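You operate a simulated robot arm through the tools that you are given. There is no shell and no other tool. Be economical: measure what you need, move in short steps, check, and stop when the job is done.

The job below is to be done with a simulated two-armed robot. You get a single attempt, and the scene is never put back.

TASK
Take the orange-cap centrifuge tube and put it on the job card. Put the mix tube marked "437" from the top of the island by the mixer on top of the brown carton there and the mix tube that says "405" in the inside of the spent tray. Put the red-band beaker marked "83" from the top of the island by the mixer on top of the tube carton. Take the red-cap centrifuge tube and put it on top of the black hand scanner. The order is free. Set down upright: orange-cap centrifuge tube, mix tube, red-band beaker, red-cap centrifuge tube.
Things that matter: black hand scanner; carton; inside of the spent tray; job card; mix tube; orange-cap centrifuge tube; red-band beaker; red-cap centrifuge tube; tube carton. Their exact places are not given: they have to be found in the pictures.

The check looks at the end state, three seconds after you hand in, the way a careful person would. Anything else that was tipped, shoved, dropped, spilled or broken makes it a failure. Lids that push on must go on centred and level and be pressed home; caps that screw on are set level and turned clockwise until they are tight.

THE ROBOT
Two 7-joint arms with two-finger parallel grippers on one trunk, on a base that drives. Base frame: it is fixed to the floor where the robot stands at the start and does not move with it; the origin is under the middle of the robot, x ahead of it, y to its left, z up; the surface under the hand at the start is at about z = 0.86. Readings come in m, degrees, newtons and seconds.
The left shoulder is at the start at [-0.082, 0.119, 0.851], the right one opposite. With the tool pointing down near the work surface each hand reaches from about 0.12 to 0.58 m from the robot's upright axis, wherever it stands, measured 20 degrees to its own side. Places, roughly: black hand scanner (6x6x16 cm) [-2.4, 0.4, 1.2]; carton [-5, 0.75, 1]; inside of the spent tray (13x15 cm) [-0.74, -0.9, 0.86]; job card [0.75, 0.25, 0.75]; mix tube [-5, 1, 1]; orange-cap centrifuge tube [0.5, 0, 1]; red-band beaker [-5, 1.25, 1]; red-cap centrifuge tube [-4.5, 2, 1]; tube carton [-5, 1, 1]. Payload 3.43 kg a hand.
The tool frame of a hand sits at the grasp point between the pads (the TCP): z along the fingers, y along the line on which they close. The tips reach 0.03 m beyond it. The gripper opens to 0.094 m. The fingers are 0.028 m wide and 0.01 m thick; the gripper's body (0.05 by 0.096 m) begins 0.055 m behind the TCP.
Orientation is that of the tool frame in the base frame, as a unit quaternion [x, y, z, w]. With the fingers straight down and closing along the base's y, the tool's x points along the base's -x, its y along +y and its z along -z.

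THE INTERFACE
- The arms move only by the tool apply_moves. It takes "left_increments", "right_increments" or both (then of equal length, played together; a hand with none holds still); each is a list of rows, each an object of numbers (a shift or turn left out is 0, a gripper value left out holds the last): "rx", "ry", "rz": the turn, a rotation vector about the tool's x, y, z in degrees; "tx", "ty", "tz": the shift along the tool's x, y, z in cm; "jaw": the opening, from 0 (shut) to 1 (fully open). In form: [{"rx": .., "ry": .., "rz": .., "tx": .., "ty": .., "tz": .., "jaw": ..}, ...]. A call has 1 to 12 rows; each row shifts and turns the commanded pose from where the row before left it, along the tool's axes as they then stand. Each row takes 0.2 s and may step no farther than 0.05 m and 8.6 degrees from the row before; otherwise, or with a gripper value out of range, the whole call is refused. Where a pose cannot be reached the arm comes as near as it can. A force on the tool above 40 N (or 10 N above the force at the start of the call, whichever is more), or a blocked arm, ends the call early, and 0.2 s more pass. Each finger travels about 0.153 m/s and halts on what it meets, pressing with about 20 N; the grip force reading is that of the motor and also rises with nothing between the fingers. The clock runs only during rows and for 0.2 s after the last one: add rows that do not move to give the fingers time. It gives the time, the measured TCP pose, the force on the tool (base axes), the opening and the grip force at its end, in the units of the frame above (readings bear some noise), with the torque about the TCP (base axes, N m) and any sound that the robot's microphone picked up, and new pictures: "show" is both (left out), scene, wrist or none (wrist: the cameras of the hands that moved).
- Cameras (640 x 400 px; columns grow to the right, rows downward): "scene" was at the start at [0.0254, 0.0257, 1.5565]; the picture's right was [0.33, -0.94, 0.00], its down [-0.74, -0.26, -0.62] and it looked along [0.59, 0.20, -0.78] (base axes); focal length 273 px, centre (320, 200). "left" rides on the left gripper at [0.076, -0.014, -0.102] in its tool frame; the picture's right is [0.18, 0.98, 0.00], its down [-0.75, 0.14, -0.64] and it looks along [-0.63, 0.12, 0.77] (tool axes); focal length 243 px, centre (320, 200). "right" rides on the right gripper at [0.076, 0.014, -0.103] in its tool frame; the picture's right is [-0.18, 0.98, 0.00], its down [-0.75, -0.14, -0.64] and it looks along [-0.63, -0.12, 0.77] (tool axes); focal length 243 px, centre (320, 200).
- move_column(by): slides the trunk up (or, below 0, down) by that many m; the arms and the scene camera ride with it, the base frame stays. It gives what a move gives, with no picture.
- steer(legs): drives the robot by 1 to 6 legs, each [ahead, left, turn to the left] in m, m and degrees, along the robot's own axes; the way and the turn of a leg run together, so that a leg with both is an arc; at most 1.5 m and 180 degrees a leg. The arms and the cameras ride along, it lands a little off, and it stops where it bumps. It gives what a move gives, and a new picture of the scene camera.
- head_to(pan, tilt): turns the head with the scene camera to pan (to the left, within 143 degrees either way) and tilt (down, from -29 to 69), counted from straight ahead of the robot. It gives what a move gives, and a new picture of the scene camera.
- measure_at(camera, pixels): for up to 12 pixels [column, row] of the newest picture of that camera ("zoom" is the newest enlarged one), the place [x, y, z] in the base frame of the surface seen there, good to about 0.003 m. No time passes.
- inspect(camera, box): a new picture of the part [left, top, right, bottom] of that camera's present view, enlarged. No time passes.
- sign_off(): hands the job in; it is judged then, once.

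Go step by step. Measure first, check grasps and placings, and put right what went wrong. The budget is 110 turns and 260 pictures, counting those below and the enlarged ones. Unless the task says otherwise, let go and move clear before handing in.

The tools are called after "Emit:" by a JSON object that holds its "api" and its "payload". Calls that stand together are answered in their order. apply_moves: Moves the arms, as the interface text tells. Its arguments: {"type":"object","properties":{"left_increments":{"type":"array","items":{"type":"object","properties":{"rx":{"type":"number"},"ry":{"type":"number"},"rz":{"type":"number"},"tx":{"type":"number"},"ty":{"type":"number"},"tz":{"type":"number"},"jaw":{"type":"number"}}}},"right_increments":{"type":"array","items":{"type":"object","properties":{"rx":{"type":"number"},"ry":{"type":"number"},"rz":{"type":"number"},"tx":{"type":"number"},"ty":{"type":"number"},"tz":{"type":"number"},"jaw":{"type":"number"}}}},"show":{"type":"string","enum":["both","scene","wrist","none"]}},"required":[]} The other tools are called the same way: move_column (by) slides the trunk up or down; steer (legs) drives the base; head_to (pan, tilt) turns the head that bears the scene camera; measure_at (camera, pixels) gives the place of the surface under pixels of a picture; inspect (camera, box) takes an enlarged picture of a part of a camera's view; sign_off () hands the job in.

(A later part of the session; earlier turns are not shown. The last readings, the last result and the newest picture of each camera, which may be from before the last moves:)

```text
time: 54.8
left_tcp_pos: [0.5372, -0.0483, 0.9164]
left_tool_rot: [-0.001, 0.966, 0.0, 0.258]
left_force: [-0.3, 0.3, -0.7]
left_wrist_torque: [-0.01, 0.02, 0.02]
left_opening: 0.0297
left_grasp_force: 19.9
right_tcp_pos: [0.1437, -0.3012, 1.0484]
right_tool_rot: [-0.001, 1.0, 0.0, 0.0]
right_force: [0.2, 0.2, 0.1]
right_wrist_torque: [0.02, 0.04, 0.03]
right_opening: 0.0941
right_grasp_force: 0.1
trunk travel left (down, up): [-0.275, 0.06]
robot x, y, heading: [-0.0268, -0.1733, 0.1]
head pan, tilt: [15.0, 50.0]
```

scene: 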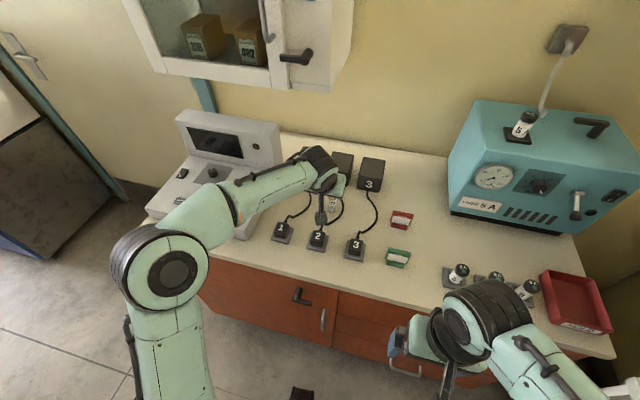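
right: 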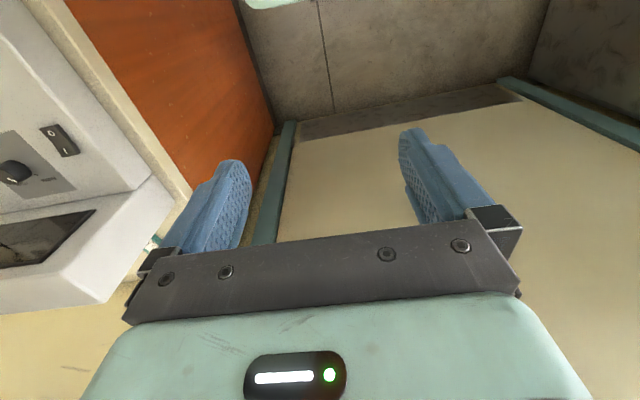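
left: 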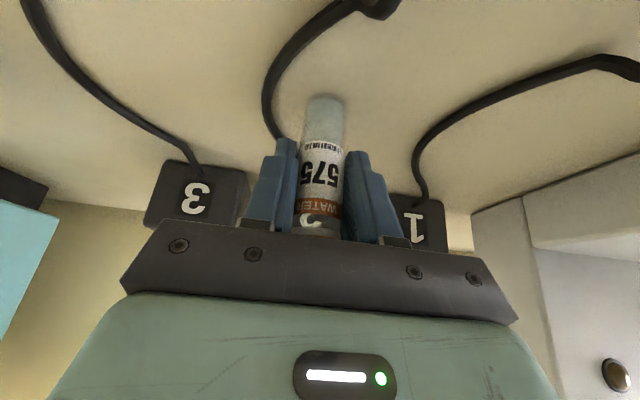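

Gripped (opening 0.0297). Lift 15 cm, draw back, then drive around to the bench's left end facing along it.

Emit:
{"api": "apply_moves", "payload": {"left_increments": [{"tx": -1.9, "tz": -3.25}, {"tx": -1.9, "tz": -3.25}, {"tx": -1.9, "tz": -3.25}, {"tx": -1.9, "tz": -3.25}, {"tx": 3.9, "tz": -2.25}, {"tx": 3.9, "tz": -2.25}, {"tx": 3.9, "tz": -2.25}, {"tx": 3.9, "tz": -2.25}, {"tx": 3.9, "tz": -2.25}, {"tx": 3.9, "tz": -2.25}, {}], "show": "wrist"}}

Emit:
{"api": "steer", "payload": {"legs": [[-0.05, 0, 0], [0, 1.2, 0], [0, 0, -90], [0, 0.5, 0]]}}

Emit:
{"api": "head_to", "payload": {"pan": 15, "tilt": 45}}

```text
time: 57.2
left_tcp_pos: [0.2684, -0.0498, 1.0696]
left_tool_rot: [-0.001, 0.966, 0.0, 0.259]
left_force: [0.0, -0.4, -0.9]
left_wrist_torque: [-0.01, 0.02, -0.03]
left_opening: 0.0292
left_grasp_force: 20.4
right_tcp_pos: [0.1435, -0.3012, 1.0484]
right_tool_rot: [-0.001, 1.0, 0.0, 0.0]
right_force: [-0.1, 0.6, 0.7]
right_wrist_torque: [-0.04, 0.02, 0.01]
right_opening: 0.094
right_grasp_force: 0.0
trunk travel left (down, up): [-0.275, 0.06]
robot x, y, heading: [-0.0227, -0.1733, 0.1]
head pan, tilt: [15.0, 50.0]
```

left: 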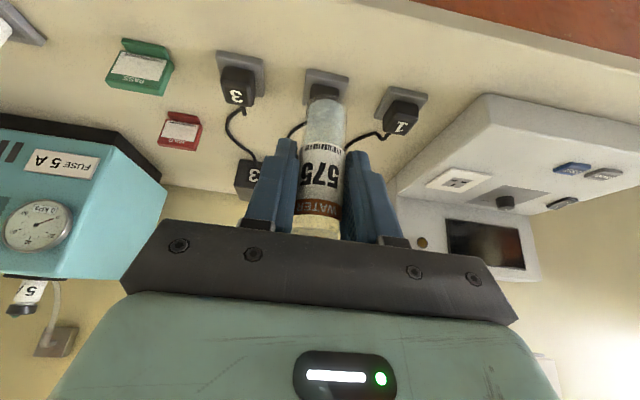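

```text
time: 76.8
left_tcp_pos: [0.5619, 0.728, 1.0698]
left_tool_rot: [0.686, 0.68, -0.183, 0.181]
left_force: [1.1, 0.0, -0.7]
left_wrist_torque: [0.01, 0.01, 0.02]
left_opening: 0.0292
left_grasp_force: 20.2
right_tcp_pos: [0.3127, 0.8553, 1.0493]
right_tool_rot: [0.711, 0.703, 0.0, 0.001]
right_force: [-0.1, 0.1, -0.1]
right_wrist_torque: [0.01, -0.03, -0.01]
right_opening: 0.0939
right_grasp_force: 0.0
trunk travel left (down, up): [-0.275, 0.06]
robot x, y, heading: [0.4399, 1.0158, -90.3]
head pan, tilt: [15.0, 50.0]
```

scene: 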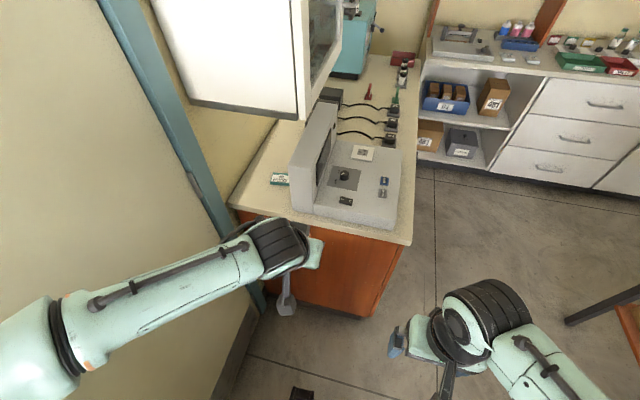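

```text
time: 77.4
left_tcp_pos: [0.5613, 0.7291, 1.0695]
left_tool_rot: [0.687, 0.679, -0.184, 0.182]
left_force: [0.2, 1.0, -0.7]
left_wrist_torque: [0.01, -0.01, 0.01]
left_opening: 0.029
left_grasp_force: 20.1
right_tcp_pos: [0.3128, 0.8567, 1.0476]
right_tool_rot: [0.711, 0.703, 0.0, 0.0]
right_force: [0.0, 0.3, -0.1]
right_wrist_torque: [-0.05, 0.01, 0.0]
right_opening: 0.0938
right_grasp_force: 0.1
trunk travel left (down, up): [-0.275, 0.06]
robot x, y, heading: [0.4385, 1.0201, -90.3]
head pan, tilt: [15.0, 45.0]
```

scene: 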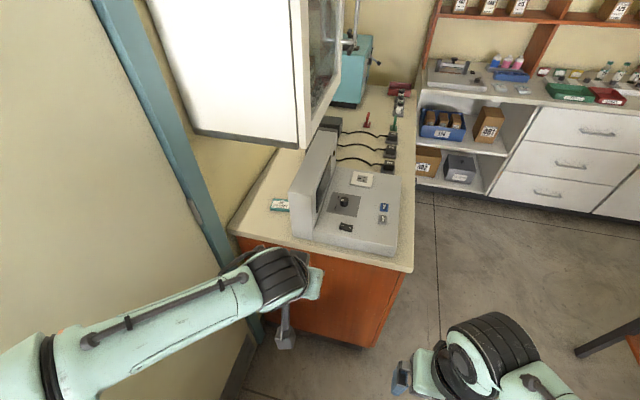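

The card is now visible at (279,205). I enlarge and measure it.

Emit:
{"api": "inspect", "payload": {"camera": "scene", "box": [230, 160, 330, 240]}}

Emit:
{"api": "measure_at", "payload": {"camera": "scene", "pixels": [[279, 205], [272, 203], [287, 205], [272, 210], [288, 212], [270, 212], [288, 199], [274, 199], [293, 205], [302, 145], [195, 130], [232, 225]]}}

```text
5.00 times, centred on (280, 200) of scene
```

zoom: 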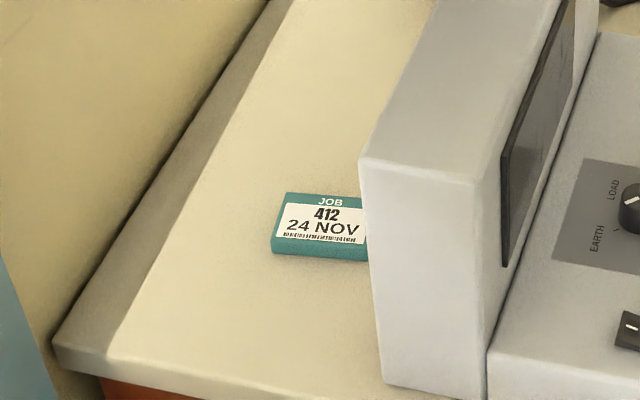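

```text
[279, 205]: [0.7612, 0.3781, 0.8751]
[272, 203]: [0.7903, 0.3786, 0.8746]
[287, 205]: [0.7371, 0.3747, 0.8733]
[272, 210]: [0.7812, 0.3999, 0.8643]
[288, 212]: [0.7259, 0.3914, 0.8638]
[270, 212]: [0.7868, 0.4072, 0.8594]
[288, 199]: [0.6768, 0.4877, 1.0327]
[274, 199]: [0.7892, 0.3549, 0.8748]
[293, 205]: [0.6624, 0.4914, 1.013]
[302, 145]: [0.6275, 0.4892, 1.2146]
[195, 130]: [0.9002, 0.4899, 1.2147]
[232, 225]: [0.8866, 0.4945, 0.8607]
```

The "JOB 412" card is centred about (0.752,0.374), top z 0.875. The cabinet bottom (z 1.215, edge y 0.49) needs a steeper pitch than 30°, so I'll stand the tube on the bench end at (0.79,0.455) and regrip. First check the elbow's clearance to the wall.

Emit:
{"api": "head_to", "payload": {"pan": 60, "tilt": 50}}

```text
time: 78.5
left_tcp_pos: [0.5616, 0.7275, 1.0703]
left_tool_rot: [0.687, 0.679, -0.184, 0.182]
left_force: [0.1, -0.4, 0.0]
left_wrist_torque: [-0.02, -0.01, 0.03]
left_opening: 0.029
left_grasp_force: 19.7
right_tcp_pos: [0.3121, 0.8566, 1.0479]
right_tool_rot: [0.712, 0.703, 0.0, 0.0]
right_force: [-0.2, -0.2, 1.4]
right_wrist_torque: [0.01, -0.02, 0.01]
right_opening: 0.0938
right_grasp_force: 0.1
trunk travel left (down, up): [-0.275, 0.06]
robot x, y, heading: [0.438, 1.0217, -90.2]
head pan, tilt: [60.0, 50.0]
```

scene: 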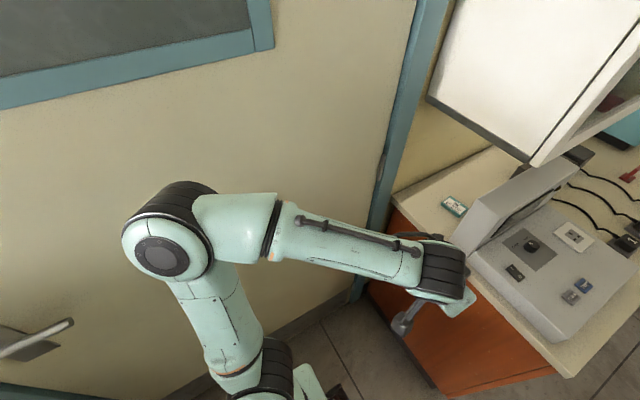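

Emit:
{"api": "measure_at", "payload": {"camera": "scene", "pixels": [[135, 230], [180, 190], [165, 260], [270, 215], [440, 265], [460, 265], [90, 180], [45, 335]]}}

```text
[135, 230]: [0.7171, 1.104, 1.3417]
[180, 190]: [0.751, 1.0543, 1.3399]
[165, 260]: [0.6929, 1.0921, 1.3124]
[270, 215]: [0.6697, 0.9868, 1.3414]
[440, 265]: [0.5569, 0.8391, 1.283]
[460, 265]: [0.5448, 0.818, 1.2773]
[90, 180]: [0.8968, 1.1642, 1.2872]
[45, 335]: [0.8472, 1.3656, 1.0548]
```

Elbow at x≈0.76 with the wall at 0.897: I shift only 6 cm left and 14 cm ahead.

Emit:
{"api": "steer", "payload": {"legs": [[0, 0.06, 0.2], [0.14, 0, 0]]}}

Emit:
{"api": "head_to", "payload": {"pan": 25, "tilt": 52}}

```text
time: 80.7
left_tcp_pos: [0.6219, 0.5913, 1.0709]
left_tool_rot: [0.683, 0.683, -0.183, 0.183]
left_force: [0.2, -0.4, -0.6]
left_wrist_torque: [0.01, 0.03, 0.0]
left_opening: 0.0287
left_grasp_force: 20.0
right_tcp_pos: [0.3718, 0.7164, 1.0483]
right_tool_rot: [0.708, 0.706, -0.001, 0.001]
right_force: [0.4, 0.2, -0.4]
right_wrist_torque: [0.02, 0.0, -0.01]
right_opening: 0.0943
right_grasp_force: 0.0
trunk travel left (down, up): [-0.275, 0.06]
robot x, y, heading: [0.4965, 0.8832, -89.9]
head pan, tilt: [60.0, 50.0]
```

scene: 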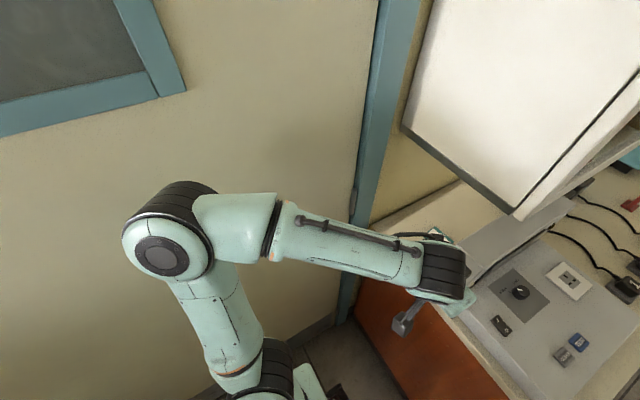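

```text
time: 81.7
left_tcp_pos: [0.6217, 0.5891, 1.0699]
left_tool_rot: [0.684, 0.683, -0.183, 0.183]
left_force: [0.0, -0.1, 0.4]
left_wrist_torque: [0.01, 0.03, -0.05]
left_opening: 0.0287
left_grasp_force: 20.2
right_tcp_pos: [0.3716, 0.7155, 1.0493]
right_tool_rot: [0.708, 0.706, 0.0, 0.0]
right_force: [0.5, 0.4, 0.3]
right_wrist_torque: [-0.01, 0.0, 0.03]
right_opening: 0.0942
right_grasp_force: 0.0
trunk travel left (down, up): [-0.275, 0.06]
robot x, y, heading: [0.4996, 0.8828, -89.8]
head pan, tilt: [25.0, 52.0]
```

scene: 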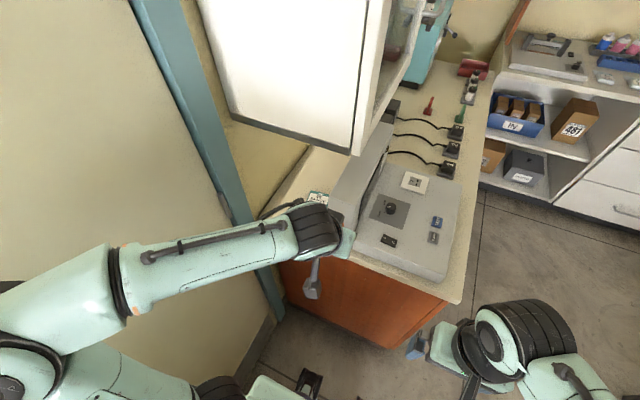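

I move the tube over the bench end: sideways, down, then in; checking before set-down.

Emit:
{"api": "apply_moves", "payload": {"left_increments": [{"ty": 3.7}, {"ty": 3.7}, {"ty": 3.7}, {"ty": 3.7}, {"tx": 2, "tz": 3.47}, {"tx": 2, "tz": 3.47}, {"tx": 2, "tz": 3.47}, {"tx": -2.97, "tz": 1.71}, {"tx": -2.97, "tz": 1.71}, {"tx": -2.97, "tz": 1.71}, {"tx": -2.97, "tz": 1.71}, {}]}}

```text
time: 84.3
left_tcp_pos: [0.7686, 0.4546, 0.9489]
left_tool_rot: [0.684, 0.682, -0.184, 0.183]
left_force: [0.5, 0.4, 0.1]
left_wrist_torque: [-0.03, -0.01, 0.01]
left_opening: 0.0288
left_grasp_force: 19.7
right_tcp_pos: [0.3718, 0.7172, 1.0483]
right_tool_rot: [0.708, 0.706, 0.0, 0.001]
right_force: [0.2, -0.8, -0.3]
right_wrist_torque: [0.02, 0.01, 0.02]
right_opening: 0.0941
right_grasp_force: 0.1
trunk travel left (down, up): [-0.275, 0.06]
robot x, y, heading: [0.4981, 0.886, -90.2]
head pan, tilt: [25.0, 52.0]
```

scene: 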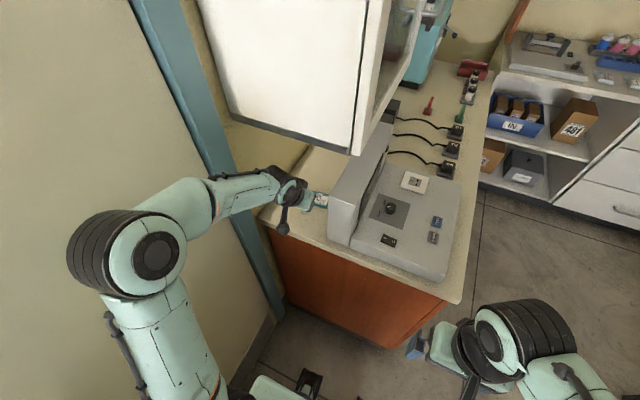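
left: 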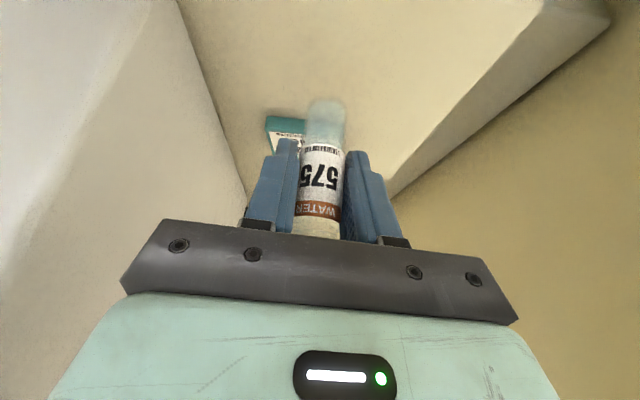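

Let me measure how the wrist sits relative to the cabinet; maybe no regrip is needed.

Emit:
{"api": "measure_at", "payload": {"camera": "scene", "pixels": [[285, 178], [295, 178], [300, 185], [265, 172], [245, 185], [215, 185], [318, 198], [322, 193], [290, 195], [305, 203]]}}

Emit:
{"api": "inspect", "payload": {"camera": "scene", "box": [200, 100, 380, 250]}}

```text
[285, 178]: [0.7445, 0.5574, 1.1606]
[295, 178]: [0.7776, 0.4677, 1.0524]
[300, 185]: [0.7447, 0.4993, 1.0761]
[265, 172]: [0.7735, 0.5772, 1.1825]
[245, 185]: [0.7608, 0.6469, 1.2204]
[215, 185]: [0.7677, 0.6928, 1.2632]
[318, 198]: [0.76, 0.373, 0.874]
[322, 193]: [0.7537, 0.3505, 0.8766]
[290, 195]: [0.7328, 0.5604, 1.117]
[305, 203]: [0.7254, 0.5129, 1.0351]
```

```text
2.67 times, centred on (290, 175) of scene
```

zoom: 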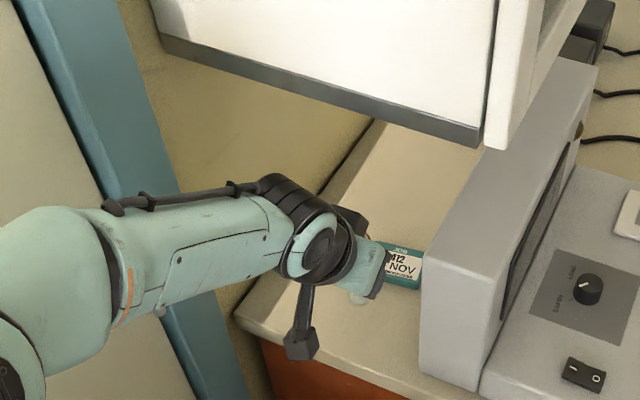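

The wrist tops out at z≈1.18 behind y 0.49, so the hand fits under the cabinet without regripping. I slide in to (0.754,0.374).

Emit:
{"api": "apply_moves", "payload": {"left_increments": [{"tx": -1.75, "tz": 1.01, "ty": -0.36}, {"tx": -1.75, "tz": 1.01, "ty": -0.36}, {"tx": -1.75, "tz": 1.01, "ty": -0.36}, {"tx": -1.75, "tz": 1.01, "ty": -0.36}, {}]}}

Emit:
{"api": "inspect", "payload": {"camera": "scene", "box": [220, 100, 380, 230]}}

```text
time: 85.5
left_tcp_pos: [0.7528, 0.3736, 0.9512]
left_tool_rot: [0.684, 0.682, -0.184, 0.183]
left_force: [0.0, 0.0, -0.3]
left_wrist_torque: [-0.02, -0.03, 0.0]
left_opening: 0.0287
left_grasp_force: 19.8
right_tcp_pos: [0.3723, 0.7176, 1.0492]
right_tool_rot: [0.709, 0.705, 0.0, 0.0]
right_force: [-1.5, -0.8, -0.6]
right_wrist_torque: [0.01, -0.01, 0.0]
right_opening: 0.0941
right_grasp_force: 0.0
trunk travel left (down, up): [-0.275, 0.06]
robot x, y, heading: [0.4976, 0.8863, -90.0]
head pan, tilt: [25.0, 52.0]
```

scene: 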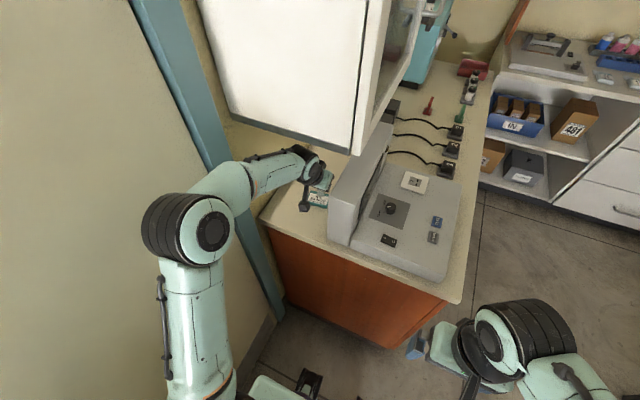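
left: 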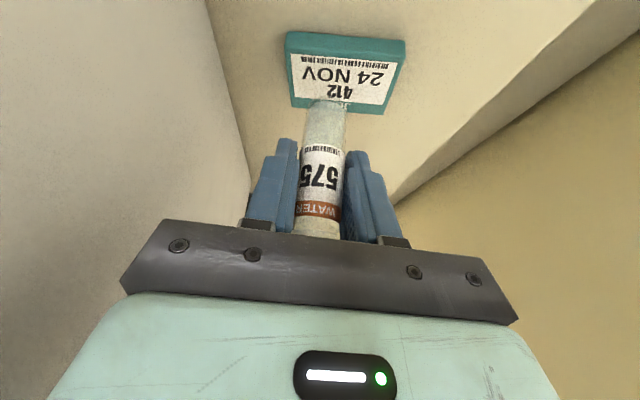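

```text
3.08 times, centred on (300, 165) of scene
```

zoom: 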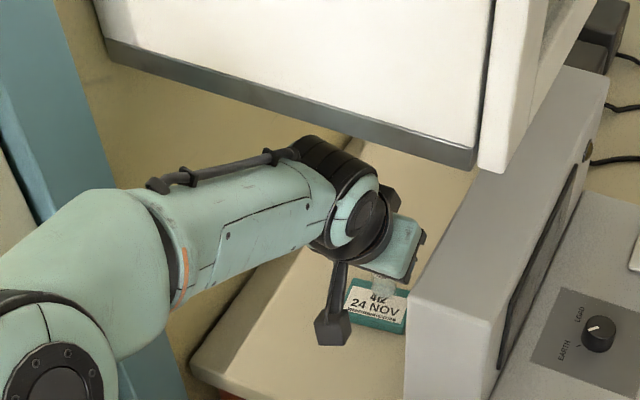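

The wrist picture shows the card at (346,72) with the tube bottom near (326,105); I measure the card's extents.

Emit:
{"api": "measure_at", "payload": {"camera": "left", "pixels": [[292, 42], [402, 46], [298, 104], [378, 110], [340, 78], [290, 75], [396, 78], [325, 103], [326, 115]]}}

```text
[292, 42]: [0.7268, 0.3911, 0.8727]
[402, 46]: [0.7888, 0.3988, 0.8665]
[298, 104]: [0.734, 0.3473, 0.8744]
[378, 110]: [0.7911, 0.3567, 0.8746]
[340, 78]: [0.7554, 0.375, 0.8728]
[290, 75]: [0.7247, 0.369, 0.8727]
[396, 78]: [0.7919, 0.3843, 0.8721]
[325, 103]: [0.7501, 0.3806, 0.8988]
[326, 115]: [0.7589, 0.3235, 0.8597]
```

Card spans x 0.725–0.792, y 0.345–0.397; tube axis ≈(0.752,0.370). Shift 5 mm in x and lower 1.9 cm.

Emit:
{"api": "apply_moves", "payload": {"left_increments": [{"ty": 0.5}, {"tx": 0.45, "tz": 0.78}, {"tx": 0.3, "tz": 0.52}, {"tx": 0.15, "tz": 0.26}, {"tx": 0.05, "tz": 0.09}, {}], "show": "wrist"}}

```text
time: 86.9
left_tcp_pos: [0.7603, 0.3739, 0.9315]
left_tool_rot: [0.685, 0.681, -0.183, 0.182]
left_force: [-0.5, 0.0, -0.2]
left_wrist_torque: [-0.01, -0.01, 0.02]
left_opening: 0.0288
left_grasp_force: 19.9
right_tcp_pos: [0.3714, 0.7169, 1.0484]
right_tool_rot: [0.708, 0.706, 0.0, 0.001]
right_force: [-0.2, 0.3, 0.4]
right_wrist_torque: [-0.03, 0.0, 0.0]
right_opening: 0.0941
right_grasp_force: 0.2
trunk travel left (down, up): [-0.275, 0.06]
robot x, y, heading: [0.495, 0.8839, -89.8]
head pan, tilt: [25.0, 52.0]
```

left: 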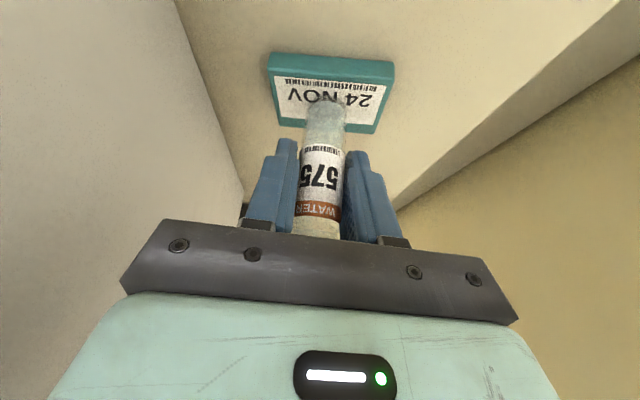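

No contact yet; I inch down a millimetre at a time.

Emit:
{"api": "apply_moves", "payload": {"left_increments": [{"tx": 0.05, "tz": 0.087}, {}], "show": "none"}}

Emit:
{"api": "apply_moves", "payload": {"left_increments": [{"tx": 0.05, "tz": 0.087}, {}], "show": "wrist"}}

```text
time: 87.5
left_tcp_pos: [0.7606, 0.3753, 0.931]
left_tool_rot: [0.684, 0.682, -0.183, 0.183]
left_force: [0.2, -1.2, -0.6]
left_wrist_torque: [-0.02, 0.01, 0.0]
left_opening: 0.0288
left_grasp_force: 20.6
right_tcp_pos: [0.3726, 0.7174, 1.0496]
right_tool_rot: [0.708, 0.706, 0.002, 0.0]
right_force: [0.6, -0.5, -0.3]
right_wrist_torque: [-0.02, 0.0, -0.03]
right_opening: 0.0939
right_grasp_force: 0.2
trunk travel left (down, up): [-0.275, 0.06]
robot x, y, heading: [0.498, 0.8825, -90.1]
head pan, tilt: [25.0, 52.0]
```

```text
time: 88.1
left_tcp_pos: [0.7602, 0.3727, 0.931]
left_tool_rot: [0.684, 0.682, -0.184, 0.184]
left_force: [0.0, 0.4, 3.0]
left_wrist_torque: [-0.04, 0.03, -0.01]
left_opening: 0.0287
left_grasp_force: 20.3
right_tcp_pos: [0.3706, 0.7173, 1.0485]
right_tool_rot: [0.708, 0.706, -0.001, 0.001]
right_force: [0.5, -0.4, 0.0]
right_wrist_torque: [-0.02, 0.04, 0.01]
right_opening: 0.0942
right_grasp_force: 0.0
trunk travel left (down, up): [-0.275, 0.06]
robot x, y, heading: [0.4993, 0.8804, -90.4]
head pan, tilt: [25.0, 52.0]
```

left: 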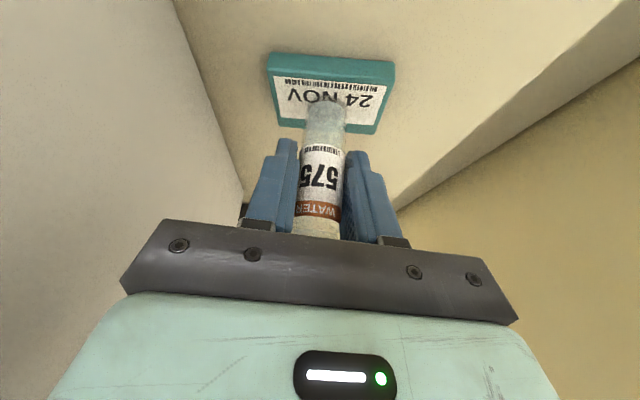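

Contact at 3 N. Release and withdraw horizontally toward +y.

Emit:
{"api": "apply_moves", "payload": {"left_increments": [{"jaw": 0.55}, {}, {}, {"tx": 1.73, "tz": -1}, {"tx": 1.73, "tz": -1}, {"tx": 2.6, "tz": -1.5}, {"tx": 2.6, "tz": -1.5}, {"tx": 2.6, "tz": -1.5}, {"tx": 2.6, "tz": -1.5}, {}]}}

Emit:
{"api": "inspect", "payload": {"camera": "scene", "box": [260, 130, 380, 230]}}

```text
time: 90.3
left_tcp_pos: [0.7628, 0.5331, 0.9301]
left_tool_rot: [0.683, 0.683, -0.183, 0.183]
left_force: [-0.3, -1.2, 0.0]
left_wrist_torque: [0.02, -0.01, -0.01]
left_opening: 0.0519
left_grasp_force: 0.0
right_tcp_pos: [0.3721, 0.7155, 1.0489]
right_tool_rot: [0.708, 0.706, 0.001, 0.0]
right_force: [0.7, 0.4, -0.2]
right_wrist_torque: [0.01, -0.03, 0.0]
right_opening: 0.0942
right_grasp_force: 0.2
trunk travel left (down, up): [-0.275, 0.06]
robot x, y, heading: [0.4984, 0.8785, -90.3]
head pan, tilt: [25.0, 52.0]
```

scene: 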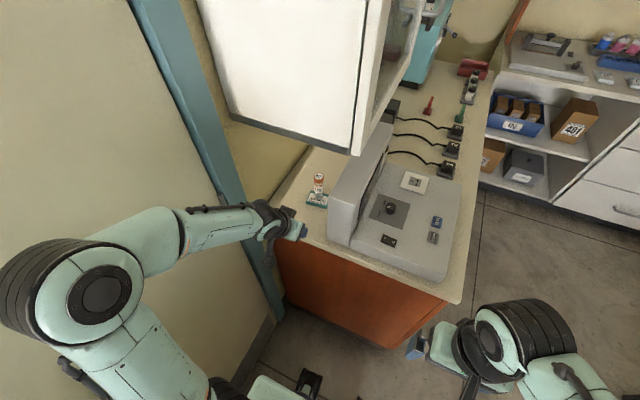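
left: 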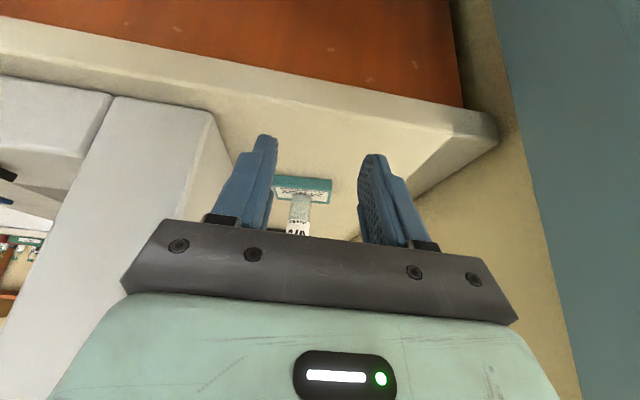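

```text
4.00 times, centred on (320, 180) of scene
```

zoom: 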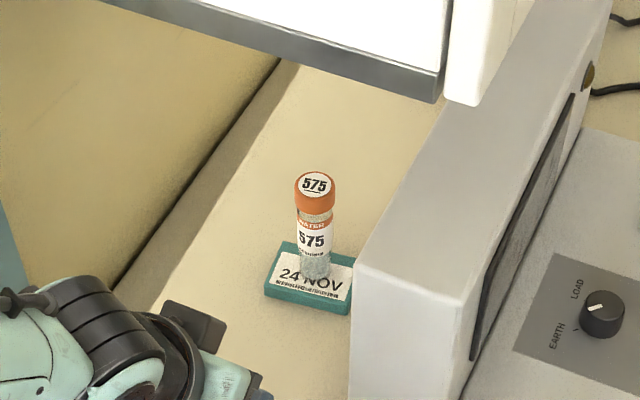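

The orange tube stands upright on the job card. I fold the left hand back upright and up, then drive out into the room and look around toward the island.

Emit:
{"api": "apply_moves", "payload": {"left_increments": [{"tx": 0.3, "tz": -4.5}, {"tx": 0.3, "tz": -4.5}, {"ty": -4.5}, {"ty": -4.5}, {"ty": -4.5}, {"ry": 7.5, "tx": 3}, {"ry": 7.5, "tx": 3}, {"ry": 7.5, "tz": -3, "jaw": 1}, {"ry": 7.5, "tz": -3}, {"tx": 4}, {"tx": 4}, {}], "show": "none"}}

Emit:
{"api": "steer", "payload": {"legs": [[-0.05, -0.5, 0], [0, 0, -90]]}}

Emit:
{"api": "head_to", "payload": {"pan": 0, "tilt": 20}}

Emit:
{"api": "head_to", "payload": {"pan": -40, "tilt": 30}}

Emit:
{"api": "head_to", "payload": {"pan": 40, "tilt": 30}}

```text
time: 92.9
left_tcp_pos: [0.6245, 0.7284, 1.0387]
left_tool_rot: [0.708, 0.706, 0.0, 0.0]
left_force: [0.3, 0.4, 0.1]
left_wrist_torque: [0.0, -0.03, 0.01]
left_opening: 0.0939
left_grasp_force: 0.0
right_tcp_pos: [0.3711, 0.7167, 1.0495]
right_tool_rot: [0.709, 0.706, -0.001, -0.001]
right_force: [0.4, -0.3, 0.1]
right_wrist_torque: [-0.02, -0.01, 0.01]
right_opening: 0.094
right_grasp_force: 0.0
trunk travel left (down, up): [-0.275, 0.06]
robot x, y, heading: [0.4949, 0.8805, -90.1]
head pan, tilt: [25.0, 52.0]
```

```text
time: 101.6
left_tcp_pos: [-0.1558, 0.8026, 1.0388]
left_tool_rot: [1.0, 0.004, 0.0, 0.0]
left_force: [-0.4, -0.4, -0.4]
left_wrist_torque: [0.0, -0.04, -0.01]
left_opening: 0.0938
left_grasp_force: 0.0
right_tcp_pos: [-0.1715, 1.0558, 1.0493]
right_tool_rot: [1.0, 0.004, -0.001, 0.0]
right_force: [0.6, -0.2, 0.5]
right_wrist_torque: [-0.01, 0.01, 0.01]
right_opening: 0.0942
right_grasp_force: 0.1
trunk travel left (down, up): [-0.275, 0.06]
robot x, y, heading: [-0.0081, 0.9313, -179.3]
head pan, tilt: [25.0, 52.0]
```

scene: 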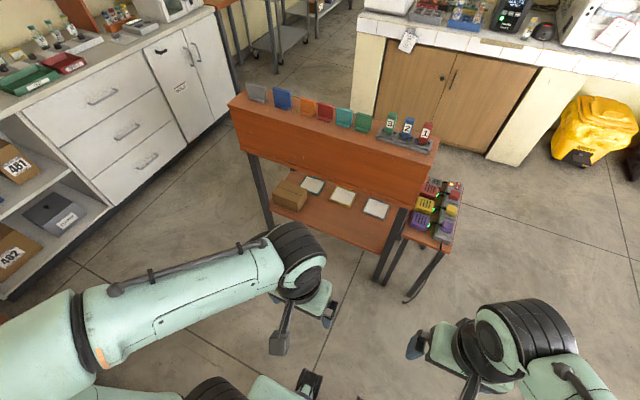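

```text
time: 102.5
left_tcp_pos: [-0.1567, 0.8029, 1.0395]
left_tool_rot: [1.0, 0.005, 0.0, 0.0]
left_force: [-0.2, -0.2, -0.8]
left_wrist_torque: [0.03, -0.01, -0.03]
left_opening: 0.0938
left_grasp_force: 0.2
right_tcp_pos: [-0.1711, 1.055, 1.05]
right_tool_rot: [1.0, 0.005, 0.0, 0.0]
right_force: [-1.2, -0.1, 0.0]
right_wrist_torque: [-0.01, 0.01, -0.01]
right_opening: 0.094
right_grasp_force: 0.2
trunk travel left (down, up): [-0.275, 0.06]
robot x, y, heading: [-0.0032, 0.9325, -179.3]
head pan, tilt: [0.0, 20.0]
```

scene: 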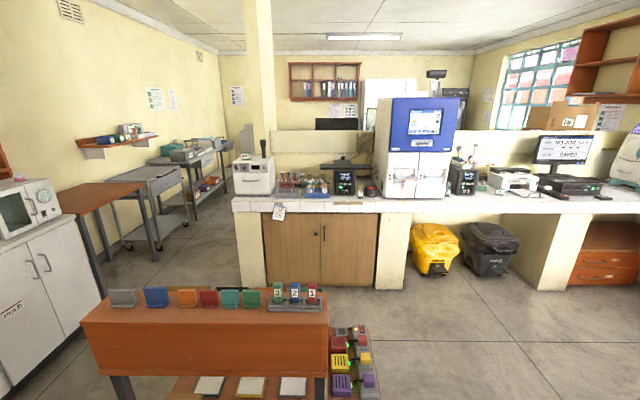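

```text
time: 103.6
left_tcp_pos: [-0.1562, 0.8011, 1.04]
left_tool_rot: [1.0, 0.005, 0.001, 0.0]
left_force: [-0.5, 0.4, -1.0]
left_wrist_torque: [0.01, -0.02, -0.01]
left_opening: 0.094
left_grasp_force: 0.1
right_tcp_pos: [-0.1722, 1.0563, 1.0486]
right_tool_rot: [1.0, 0.005, 0.0, 0.001]
right_force: [0.1, 0.4, -0.1]
right_wrist_torque: [-0.02, 0.0, -0.03]
right_opening: 0.0944
right_grasp_force: 0.1
trunk travel left (down, up): [-0.275, 0.06]
robot x, y, heading: [-0.0054, 0.9291, -179.4]
head pan, tilt: [-40.0, 30.0]
```

scene: 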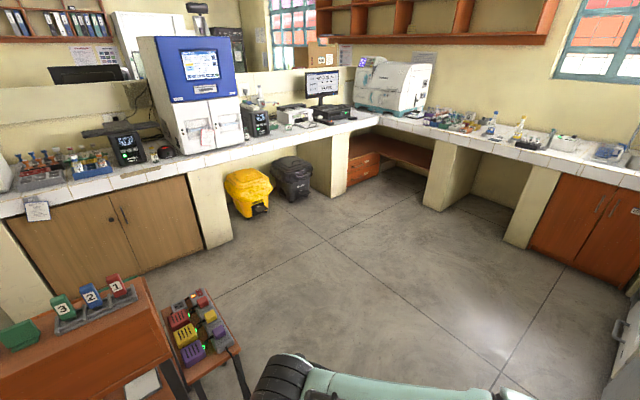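

```text
time: 105.2
left_tcp_pos: [-0.1558, 0.8035, 1.0385]
left_tool_rot: [1.0, 0.005, 0.0, 0.0]
left_force: [-0.3, -0.4, 0.1]
left_wrist_torque: [-0.03, 0.0, 0.01]
left_opening: 0.0941
left_grasp_force: 0.1
right_tcp_pos: [-0.1705, 1.0556, 1.0484]
right_tool_rot: [1.0, 0.004, -0.001, 0.0]
right_force: [0.5, -0.4, -0.1]
right_wrist_torque: [0.0, 0.01, 0.02]
right_opening: 0.0941
right_grasp_force: 0.2
trunk travel left (down, up): [-0.275, 0.06]
robot x, y, heading: [-0.0055, 0.9316, -179.7]
head pan, tilt: [40.0, 30.0]
```

scene: 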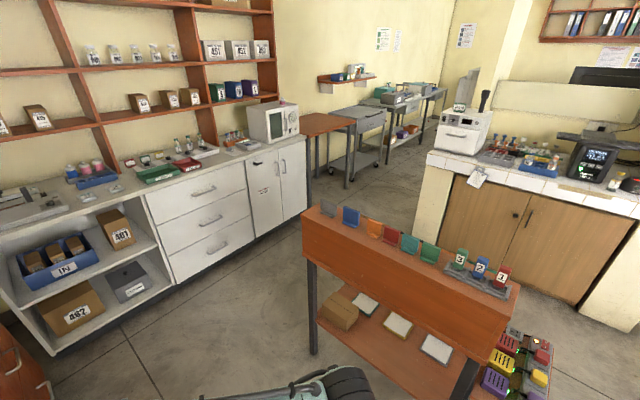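

I measure key landmarks to build the floor map.

Emit:
{"api": "measure_at", "payload": {"camera": "scene", "pixels": [[428, 170], [458, 106], [484, 100], [520, 150], [540, 160], [585, 150], [410, 105], [300, 128], [430, 235], [350, 92], [600, 290], [435, 95]]}}

Emit:
{"api": "inspect", "payload": {"camera": "scene", "box": [370, 60, 640, 210]}}

Emit:
{"api": "inspect", "payload": {"camera": "scene", "box": [100, 80, 300, 200]}}

```text
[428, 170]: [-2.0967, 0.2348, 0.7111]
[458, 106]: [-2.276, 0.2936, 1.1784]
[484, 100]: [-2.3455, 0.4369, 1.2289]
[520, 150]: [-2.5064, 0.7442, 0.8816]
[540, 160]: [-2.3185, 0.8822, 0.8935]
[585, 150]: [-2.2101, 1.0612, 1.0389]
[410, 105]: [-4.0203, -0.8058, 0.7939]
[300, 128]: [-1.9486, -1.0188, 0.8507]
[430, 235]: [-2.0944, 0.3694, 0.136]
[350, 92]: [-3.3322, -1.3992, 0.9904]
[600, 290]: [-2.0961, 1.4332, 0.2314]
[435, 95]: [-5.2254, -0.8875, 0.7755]
```

```text
2.37 times, centred on (505, 135) of scene
```

zoom: 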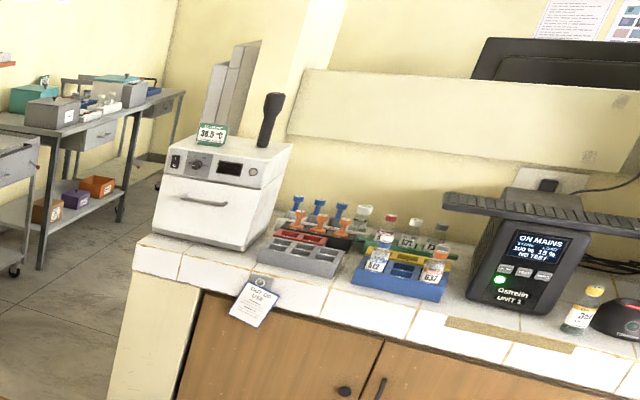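

```text
3.20 times, centred on (200, 140) of scene
```

zoom: 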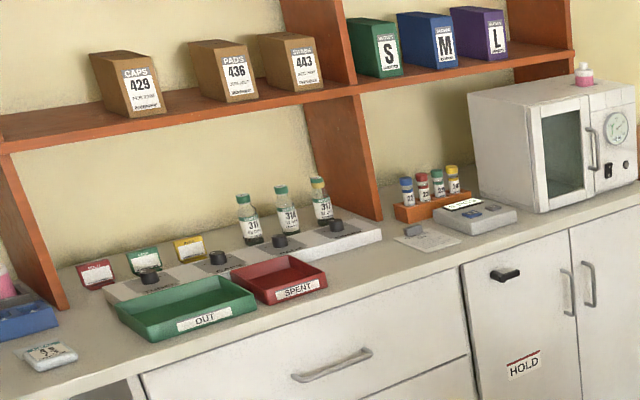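

Spent tray is the red one on the wall counter; the scanner stands on the white box at the island end. I measure the desk and counter edges for driving past.

Emit:
{"api": "measure_at", "payload": {"camera": "scene", "pixels": [[310, 215], [510, 297], [310, 345], [455, 395], [265, 190], [310, 235], [150, 265], [355, 180], [385, 150], [415, 200], [400, 245], [190, 330]]}}

```text
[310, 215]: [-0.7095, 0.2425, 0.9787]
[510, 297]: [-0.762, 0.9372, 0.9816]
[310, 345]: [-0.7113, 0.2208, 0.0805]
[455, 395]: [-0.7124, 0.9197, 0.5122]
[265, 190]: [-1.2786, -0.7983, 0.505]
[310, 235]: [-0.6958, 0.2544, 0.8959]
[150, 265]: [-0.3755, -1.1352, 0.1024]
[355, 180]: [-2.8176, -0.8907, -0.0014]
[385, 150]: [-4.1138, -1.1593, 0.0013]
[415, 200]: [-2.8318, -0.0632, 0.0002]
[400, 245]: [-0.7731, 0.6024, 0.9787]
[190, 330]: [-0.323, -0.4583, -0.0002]
```

Corridor between desk (y≥0.22) and counter (y≤-0.8); I drive along y≈-0.29 to beyond the island end.

Emit:
{"api": "steer", "payload": {"legs": [[0.1, 0, 0], [0, 1.2, -0.5], [1.5, 0, 0], [1.45, 0, 0]]}}

Emit:
{"api": "head_to", "payload": {"pan": -40, "tilt": 20}}

Emit:
{"api": "head_to", "payload": {"pan": -110, "tilt": 25}}

```text
time: 130.6
left_tcp_pos: [-3.2495, -0.4134, 1.0388]
left_tool_rot: [1.0, 0.008, 0.0, -0.001]
left_force: [-0.2, 0.1, -0.5]
left_wrist_torque: [-0.03, 0.01, -0.03]
left_opening: 0.0939
left_grasp_force: 0.1
right_tcp_pos: [-3.265, -0.1603, 1.0487]
right_tool_rot: [1.0, 0.006, -0.001, 0.0]
right_force: [0.6, 0.2, -0.2]
right_wrist_torque: [-0.01, -0.01, 0.0]
right_opening: 0.0941
right_grasp_force: 0.1
trunk travel left (down, up): [-0.275, 0.06]
robot x, y, heading: [-3.0953, -0.2854, -179.0]
head pan, tilt: [40.0, 30.0]
```

scene: 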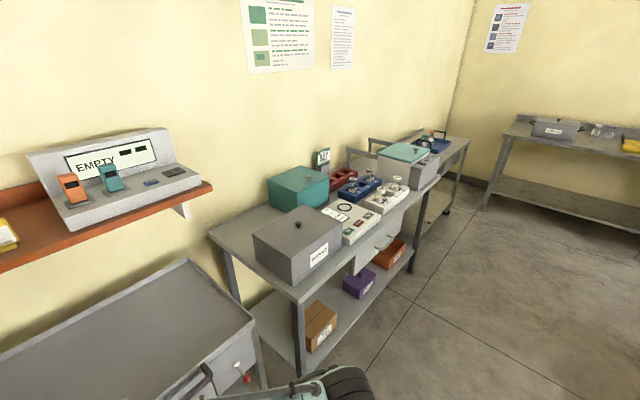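

```text
time: 132.2
left_tcp_pos: [-3.2474, -0.4135, 1.0392]
left_tool_rot: [1.0, 0.007, 0.0, -0.001]
left_force: [0.3, -0.4, 0.7]
left_wrist_torque: [0.0, -0.01, -0.02]
left_opening: 0.0939
left_grasp_force: 0.0
right_tcp_pos: [-3.265, -0.1608, 1.0483]
right_tool_rot: [1.0, 0.007, 0.0, 0.001]
right_force: [-0.1, 0.3, -0.2]
right_wrist_torque: [0.01, 0.05, -0.01]
right_opening: 0.0941
right_grasp_force: 0.1
trunk travel left (down, up): [-0.275, 0.06]
robot x, y, heading: [-3.0996, -0.2843, -179.1]
head pan, tilt: [-40.0, 20.0]
```

scene: 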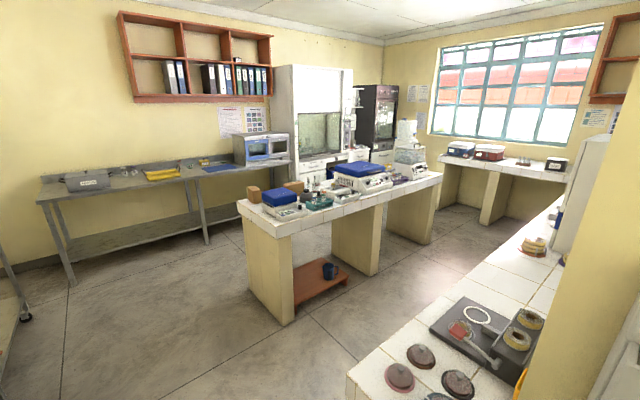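

```text
time: 133.6
left_tcp_pos: [-3.2492, -0.4137, 1.0395]
left_tool_rot: [1.0, 0.008, -0.001, 0.0]
left_force: [0.9, 0.4, 0.0]
left_wrist_torque: [-0.01, 0.01, 0.01]
left_opening: 0.094
left_grasp_force: 0.0
right_tcp_pos: [-3.2638, -0.161, 1.0483]
right_tool_rot: [1.0, 0.007, 0.0, 0.0]
right_force: [0.6, -0.1, 0.1]
right_wrist_torque: [-0.01, -0.02, 0.03]
right_opening: 0.094
right_grasp_force: 0.0
trunk travel left (down, up): [-0.275, 0.06]
robot x, y, heading: [-3.1003, -0.2854, -179.1]
head pan, tilt: [-110.0, 25.0]
```

scene: 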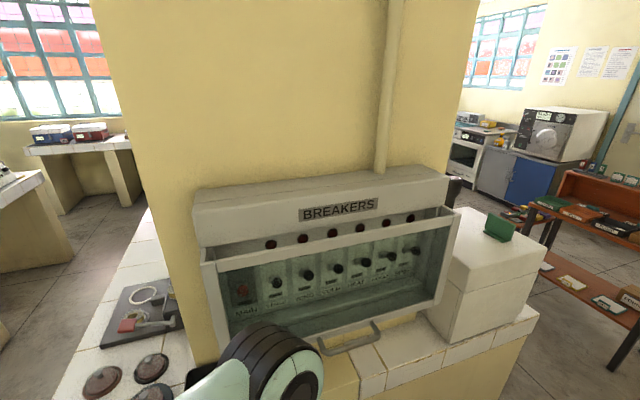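

The island by the mixer is in the middle of the next bay. I look at it again and measure its corners.

Emit:
{"api": "head_to", "payload": {"pan": -40, "tilt": 22}}

Emit:
{"api": "measure_at", "payload": {"camera": "scene", "pixels": [[280, 230], [240, 200], [440, 178], [285, 310], [300, 205], [360, 175], [415, 145], [350, 370], [560, 200], [200, 240], [280, 190], [320, 195]]}}

Emit:
{"api": "inspect", "payload": {"camera": "scene", "box": [220, 80, 460, 230]}}

```text
time: 135.0
left_tcp_pos: [-3.2477, -0.4142, 1.0397]
left_tool_rot: [1.0, 0.007, 0.0, 0.001]
left_force: [0.1, -0.5, -0.5]
left_wrist_torque: [0.0, -0.03, -0.02]
left_opening: 0.0937
left_grasp_force: 0.2
right_tcp_pos: [-3.2649, -0.1612, 1.0478]
right_tool_rot: [1.0, 0.007, -0.001, -0.001]
right_force: [0.3, -0.2, -0.1]
right_wrist_torque: [-0.02, 0.01, 0.0]
right_opening: 0.094
right_grasp_force: 0.0
trunk travel left (down, up): [-0.275, 0.06]
robot x, y, heading: [-3.0952, -0.2827, -179.2]
head pan, tilt: [-40.0, 22.0]
```

scene: 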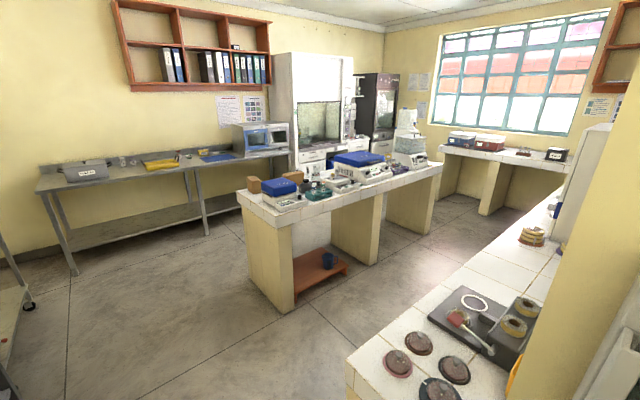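

```text
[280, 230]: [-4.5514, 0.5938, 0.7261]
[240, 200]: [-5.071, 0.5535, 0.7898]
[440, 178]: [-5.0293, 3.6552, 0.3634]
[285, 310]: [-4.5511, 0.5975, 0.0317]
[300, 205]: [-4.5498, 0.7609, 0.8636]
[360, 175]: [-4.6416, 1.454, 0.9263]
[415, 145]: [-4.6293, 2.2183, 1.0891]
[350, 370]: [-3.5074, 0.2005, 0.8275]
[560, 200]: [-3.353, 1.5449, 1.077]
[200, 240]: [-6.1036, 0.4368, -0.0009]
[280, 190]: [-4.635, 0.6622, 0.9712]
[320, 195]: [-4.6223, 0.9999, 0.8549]
```

```text
2.67 times, centred on (340, 155) of scene
```

zoom: 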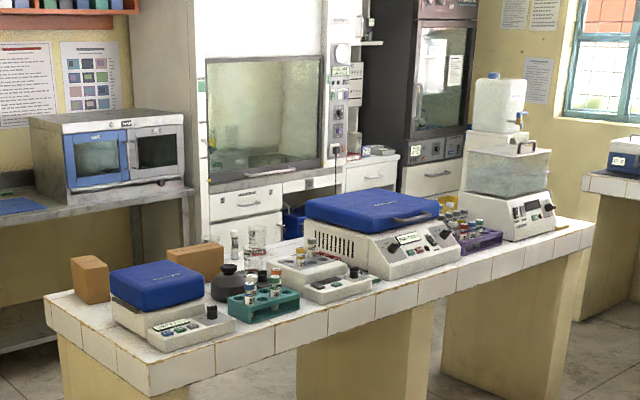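

The island spans x -5.07…-4.54, y 0.57…2.5, top ≈0.86; the cartons and tubes are along its far side. I drive ahead to x≈-4.9, y≈-0.2 and look.

Emit:
{"api": "steer", "payload": {"legs": [[1.4, 0, -0.8], [0.4, -0.05, 0]]}}

Emit:
{"api": "head_to", "payload": {"pan": -80, "tilt": 32}}

Emit:
{"api": "inspect", "payload": {"camera": "scene", "box": [240, 100, 480, 250]}}

Emit:
{"api": "head_to", "payload": {"pan": -30, "tilt": 35}}

```text
time: 144.0
left_tcp_pos: [-5.039, -0.3662, 1.0381]
left_tool_rot: [1.0, -0.006, 0.001, 0.0]
left_force: [0.1, -0.8, -1.2]
left_wrist_torque: [0.0, -0.04, 0.0]
left_opening: 0.0941
left_grasp_force: 0.0
right_tcp_pos: [-5.0484, -0.1134, 1.0493]
right_tool_rot: [1.0, -0.006, 0.0, 0.0]
right_force: [-0.5, -0.5, 0.0]
right_wrist_torque: [-0.05, -0.05, 0.0]
right_opening: 0.094
right_grasp_force: 0.0
trunk travel left (down, up): [-0.275, 0.06]
robot x, y, heading: [-4.8849, -0.241, 179.5]
head pan, tilt: [-40.0, 22.0]
```

scene: 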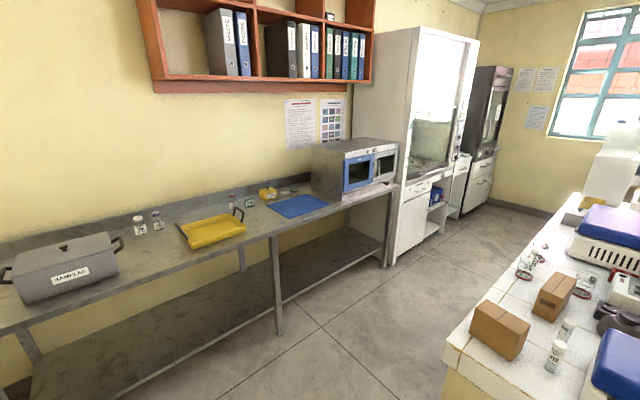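

```text
time: 145.1
left_tcp_pos: [-5.0379, -0.3665, 1.0391]
left_tool_rot: [1.0, -0.006, 0.0, 0.0]
left_force: [0.3, 0.2, -0.2]
left_wrist_torque: [0.03, 0.03, -0.02]
left_opening: 0.094
left_grasp_force: 0.1
right_tcp_pos: [-5.0485, -0.1131, 1.0493]
right_tool_rot: [1.0, -0.005, -0.001, -0.001]
right_force: [0.7, -0.4, 0.1]
right_wrist_torque: [0.02, 0.0, 0.0]
right_opening: 0.0941
right_grasp_force: 0.0
trunk travel left (down, up): [-0.275, 0.06]
robot x, y, heading: [-4.887, -0.2443, 179.2]
head pan, tilt: [-80.0, 32.0]
```

scene: 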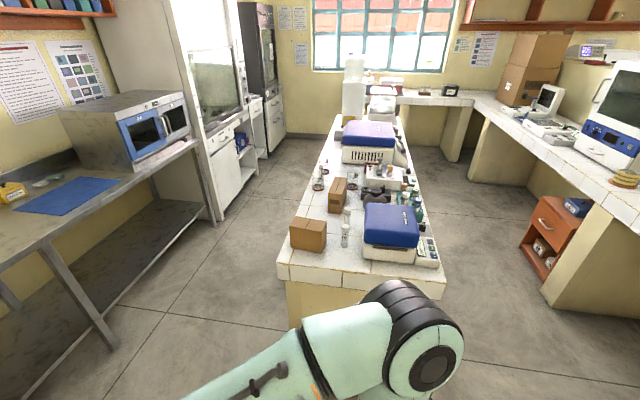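

```text
2.67 times, centred on (360, 175) of scene
```

zoom: 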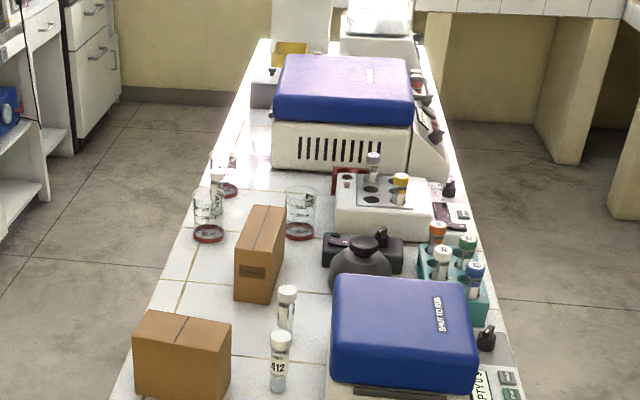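

```text
time: 146.3
left_tcp_pos: [-5.0374, -0.3666, 1.0398]
left_tool_rot: [1.0, -0.006, 0.0, 0.001]
left_force: [0.1, -0.3, 0.2]
left_wrist_torque: [0.01, -0.02, -0.02]
left_opening: 0.0939
left_grasp_force: 0.1
right_tcp_pos: [-5.0477, -0.1136, 1.0483]
right_tool_rot: [1.0, -0.006, 0.0, 0.0]
right_force: [0.6, -0.3, 0.1]
right_wrist_torque: [0.0, -0.03, 0.0]
right_opening: 0.0941
right_grasp_force: 0.0
trunk travel left (down, up): [-0.275, 0.06]
robot x, y, heading: [-4.8869, -0.2457, 179.5]
head pan, tilt: [-30.0, 35.0]
```

scene: 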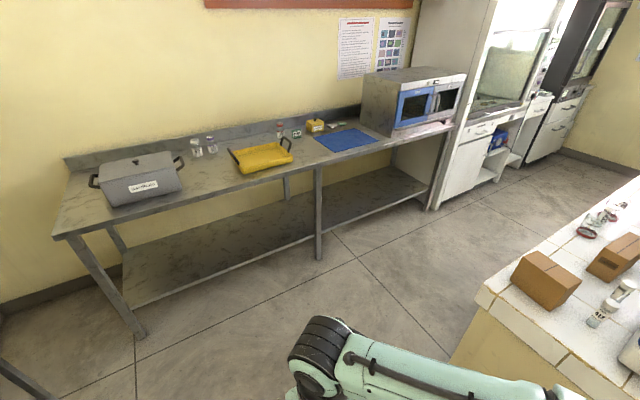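

Free lane on the far side. I measure the steel table's front before driving in and turning round.

Emit:
{"api": "measure_at", "payload": {"camera": "scene", "pixels": [[320, 167], [450, 125], [140, 335], [475, 200], [485, 295], [430, 205], [490, 285]]}}

```text
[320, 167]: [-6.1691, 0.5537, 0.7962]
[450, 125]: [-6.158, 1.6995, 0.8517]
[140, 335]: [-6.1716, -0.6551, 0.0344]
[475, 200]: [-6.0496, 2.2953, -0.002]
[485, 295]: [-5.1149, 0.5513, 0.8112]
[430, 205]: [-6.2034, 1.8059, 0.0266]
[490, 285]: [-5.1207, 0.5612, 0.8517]
```

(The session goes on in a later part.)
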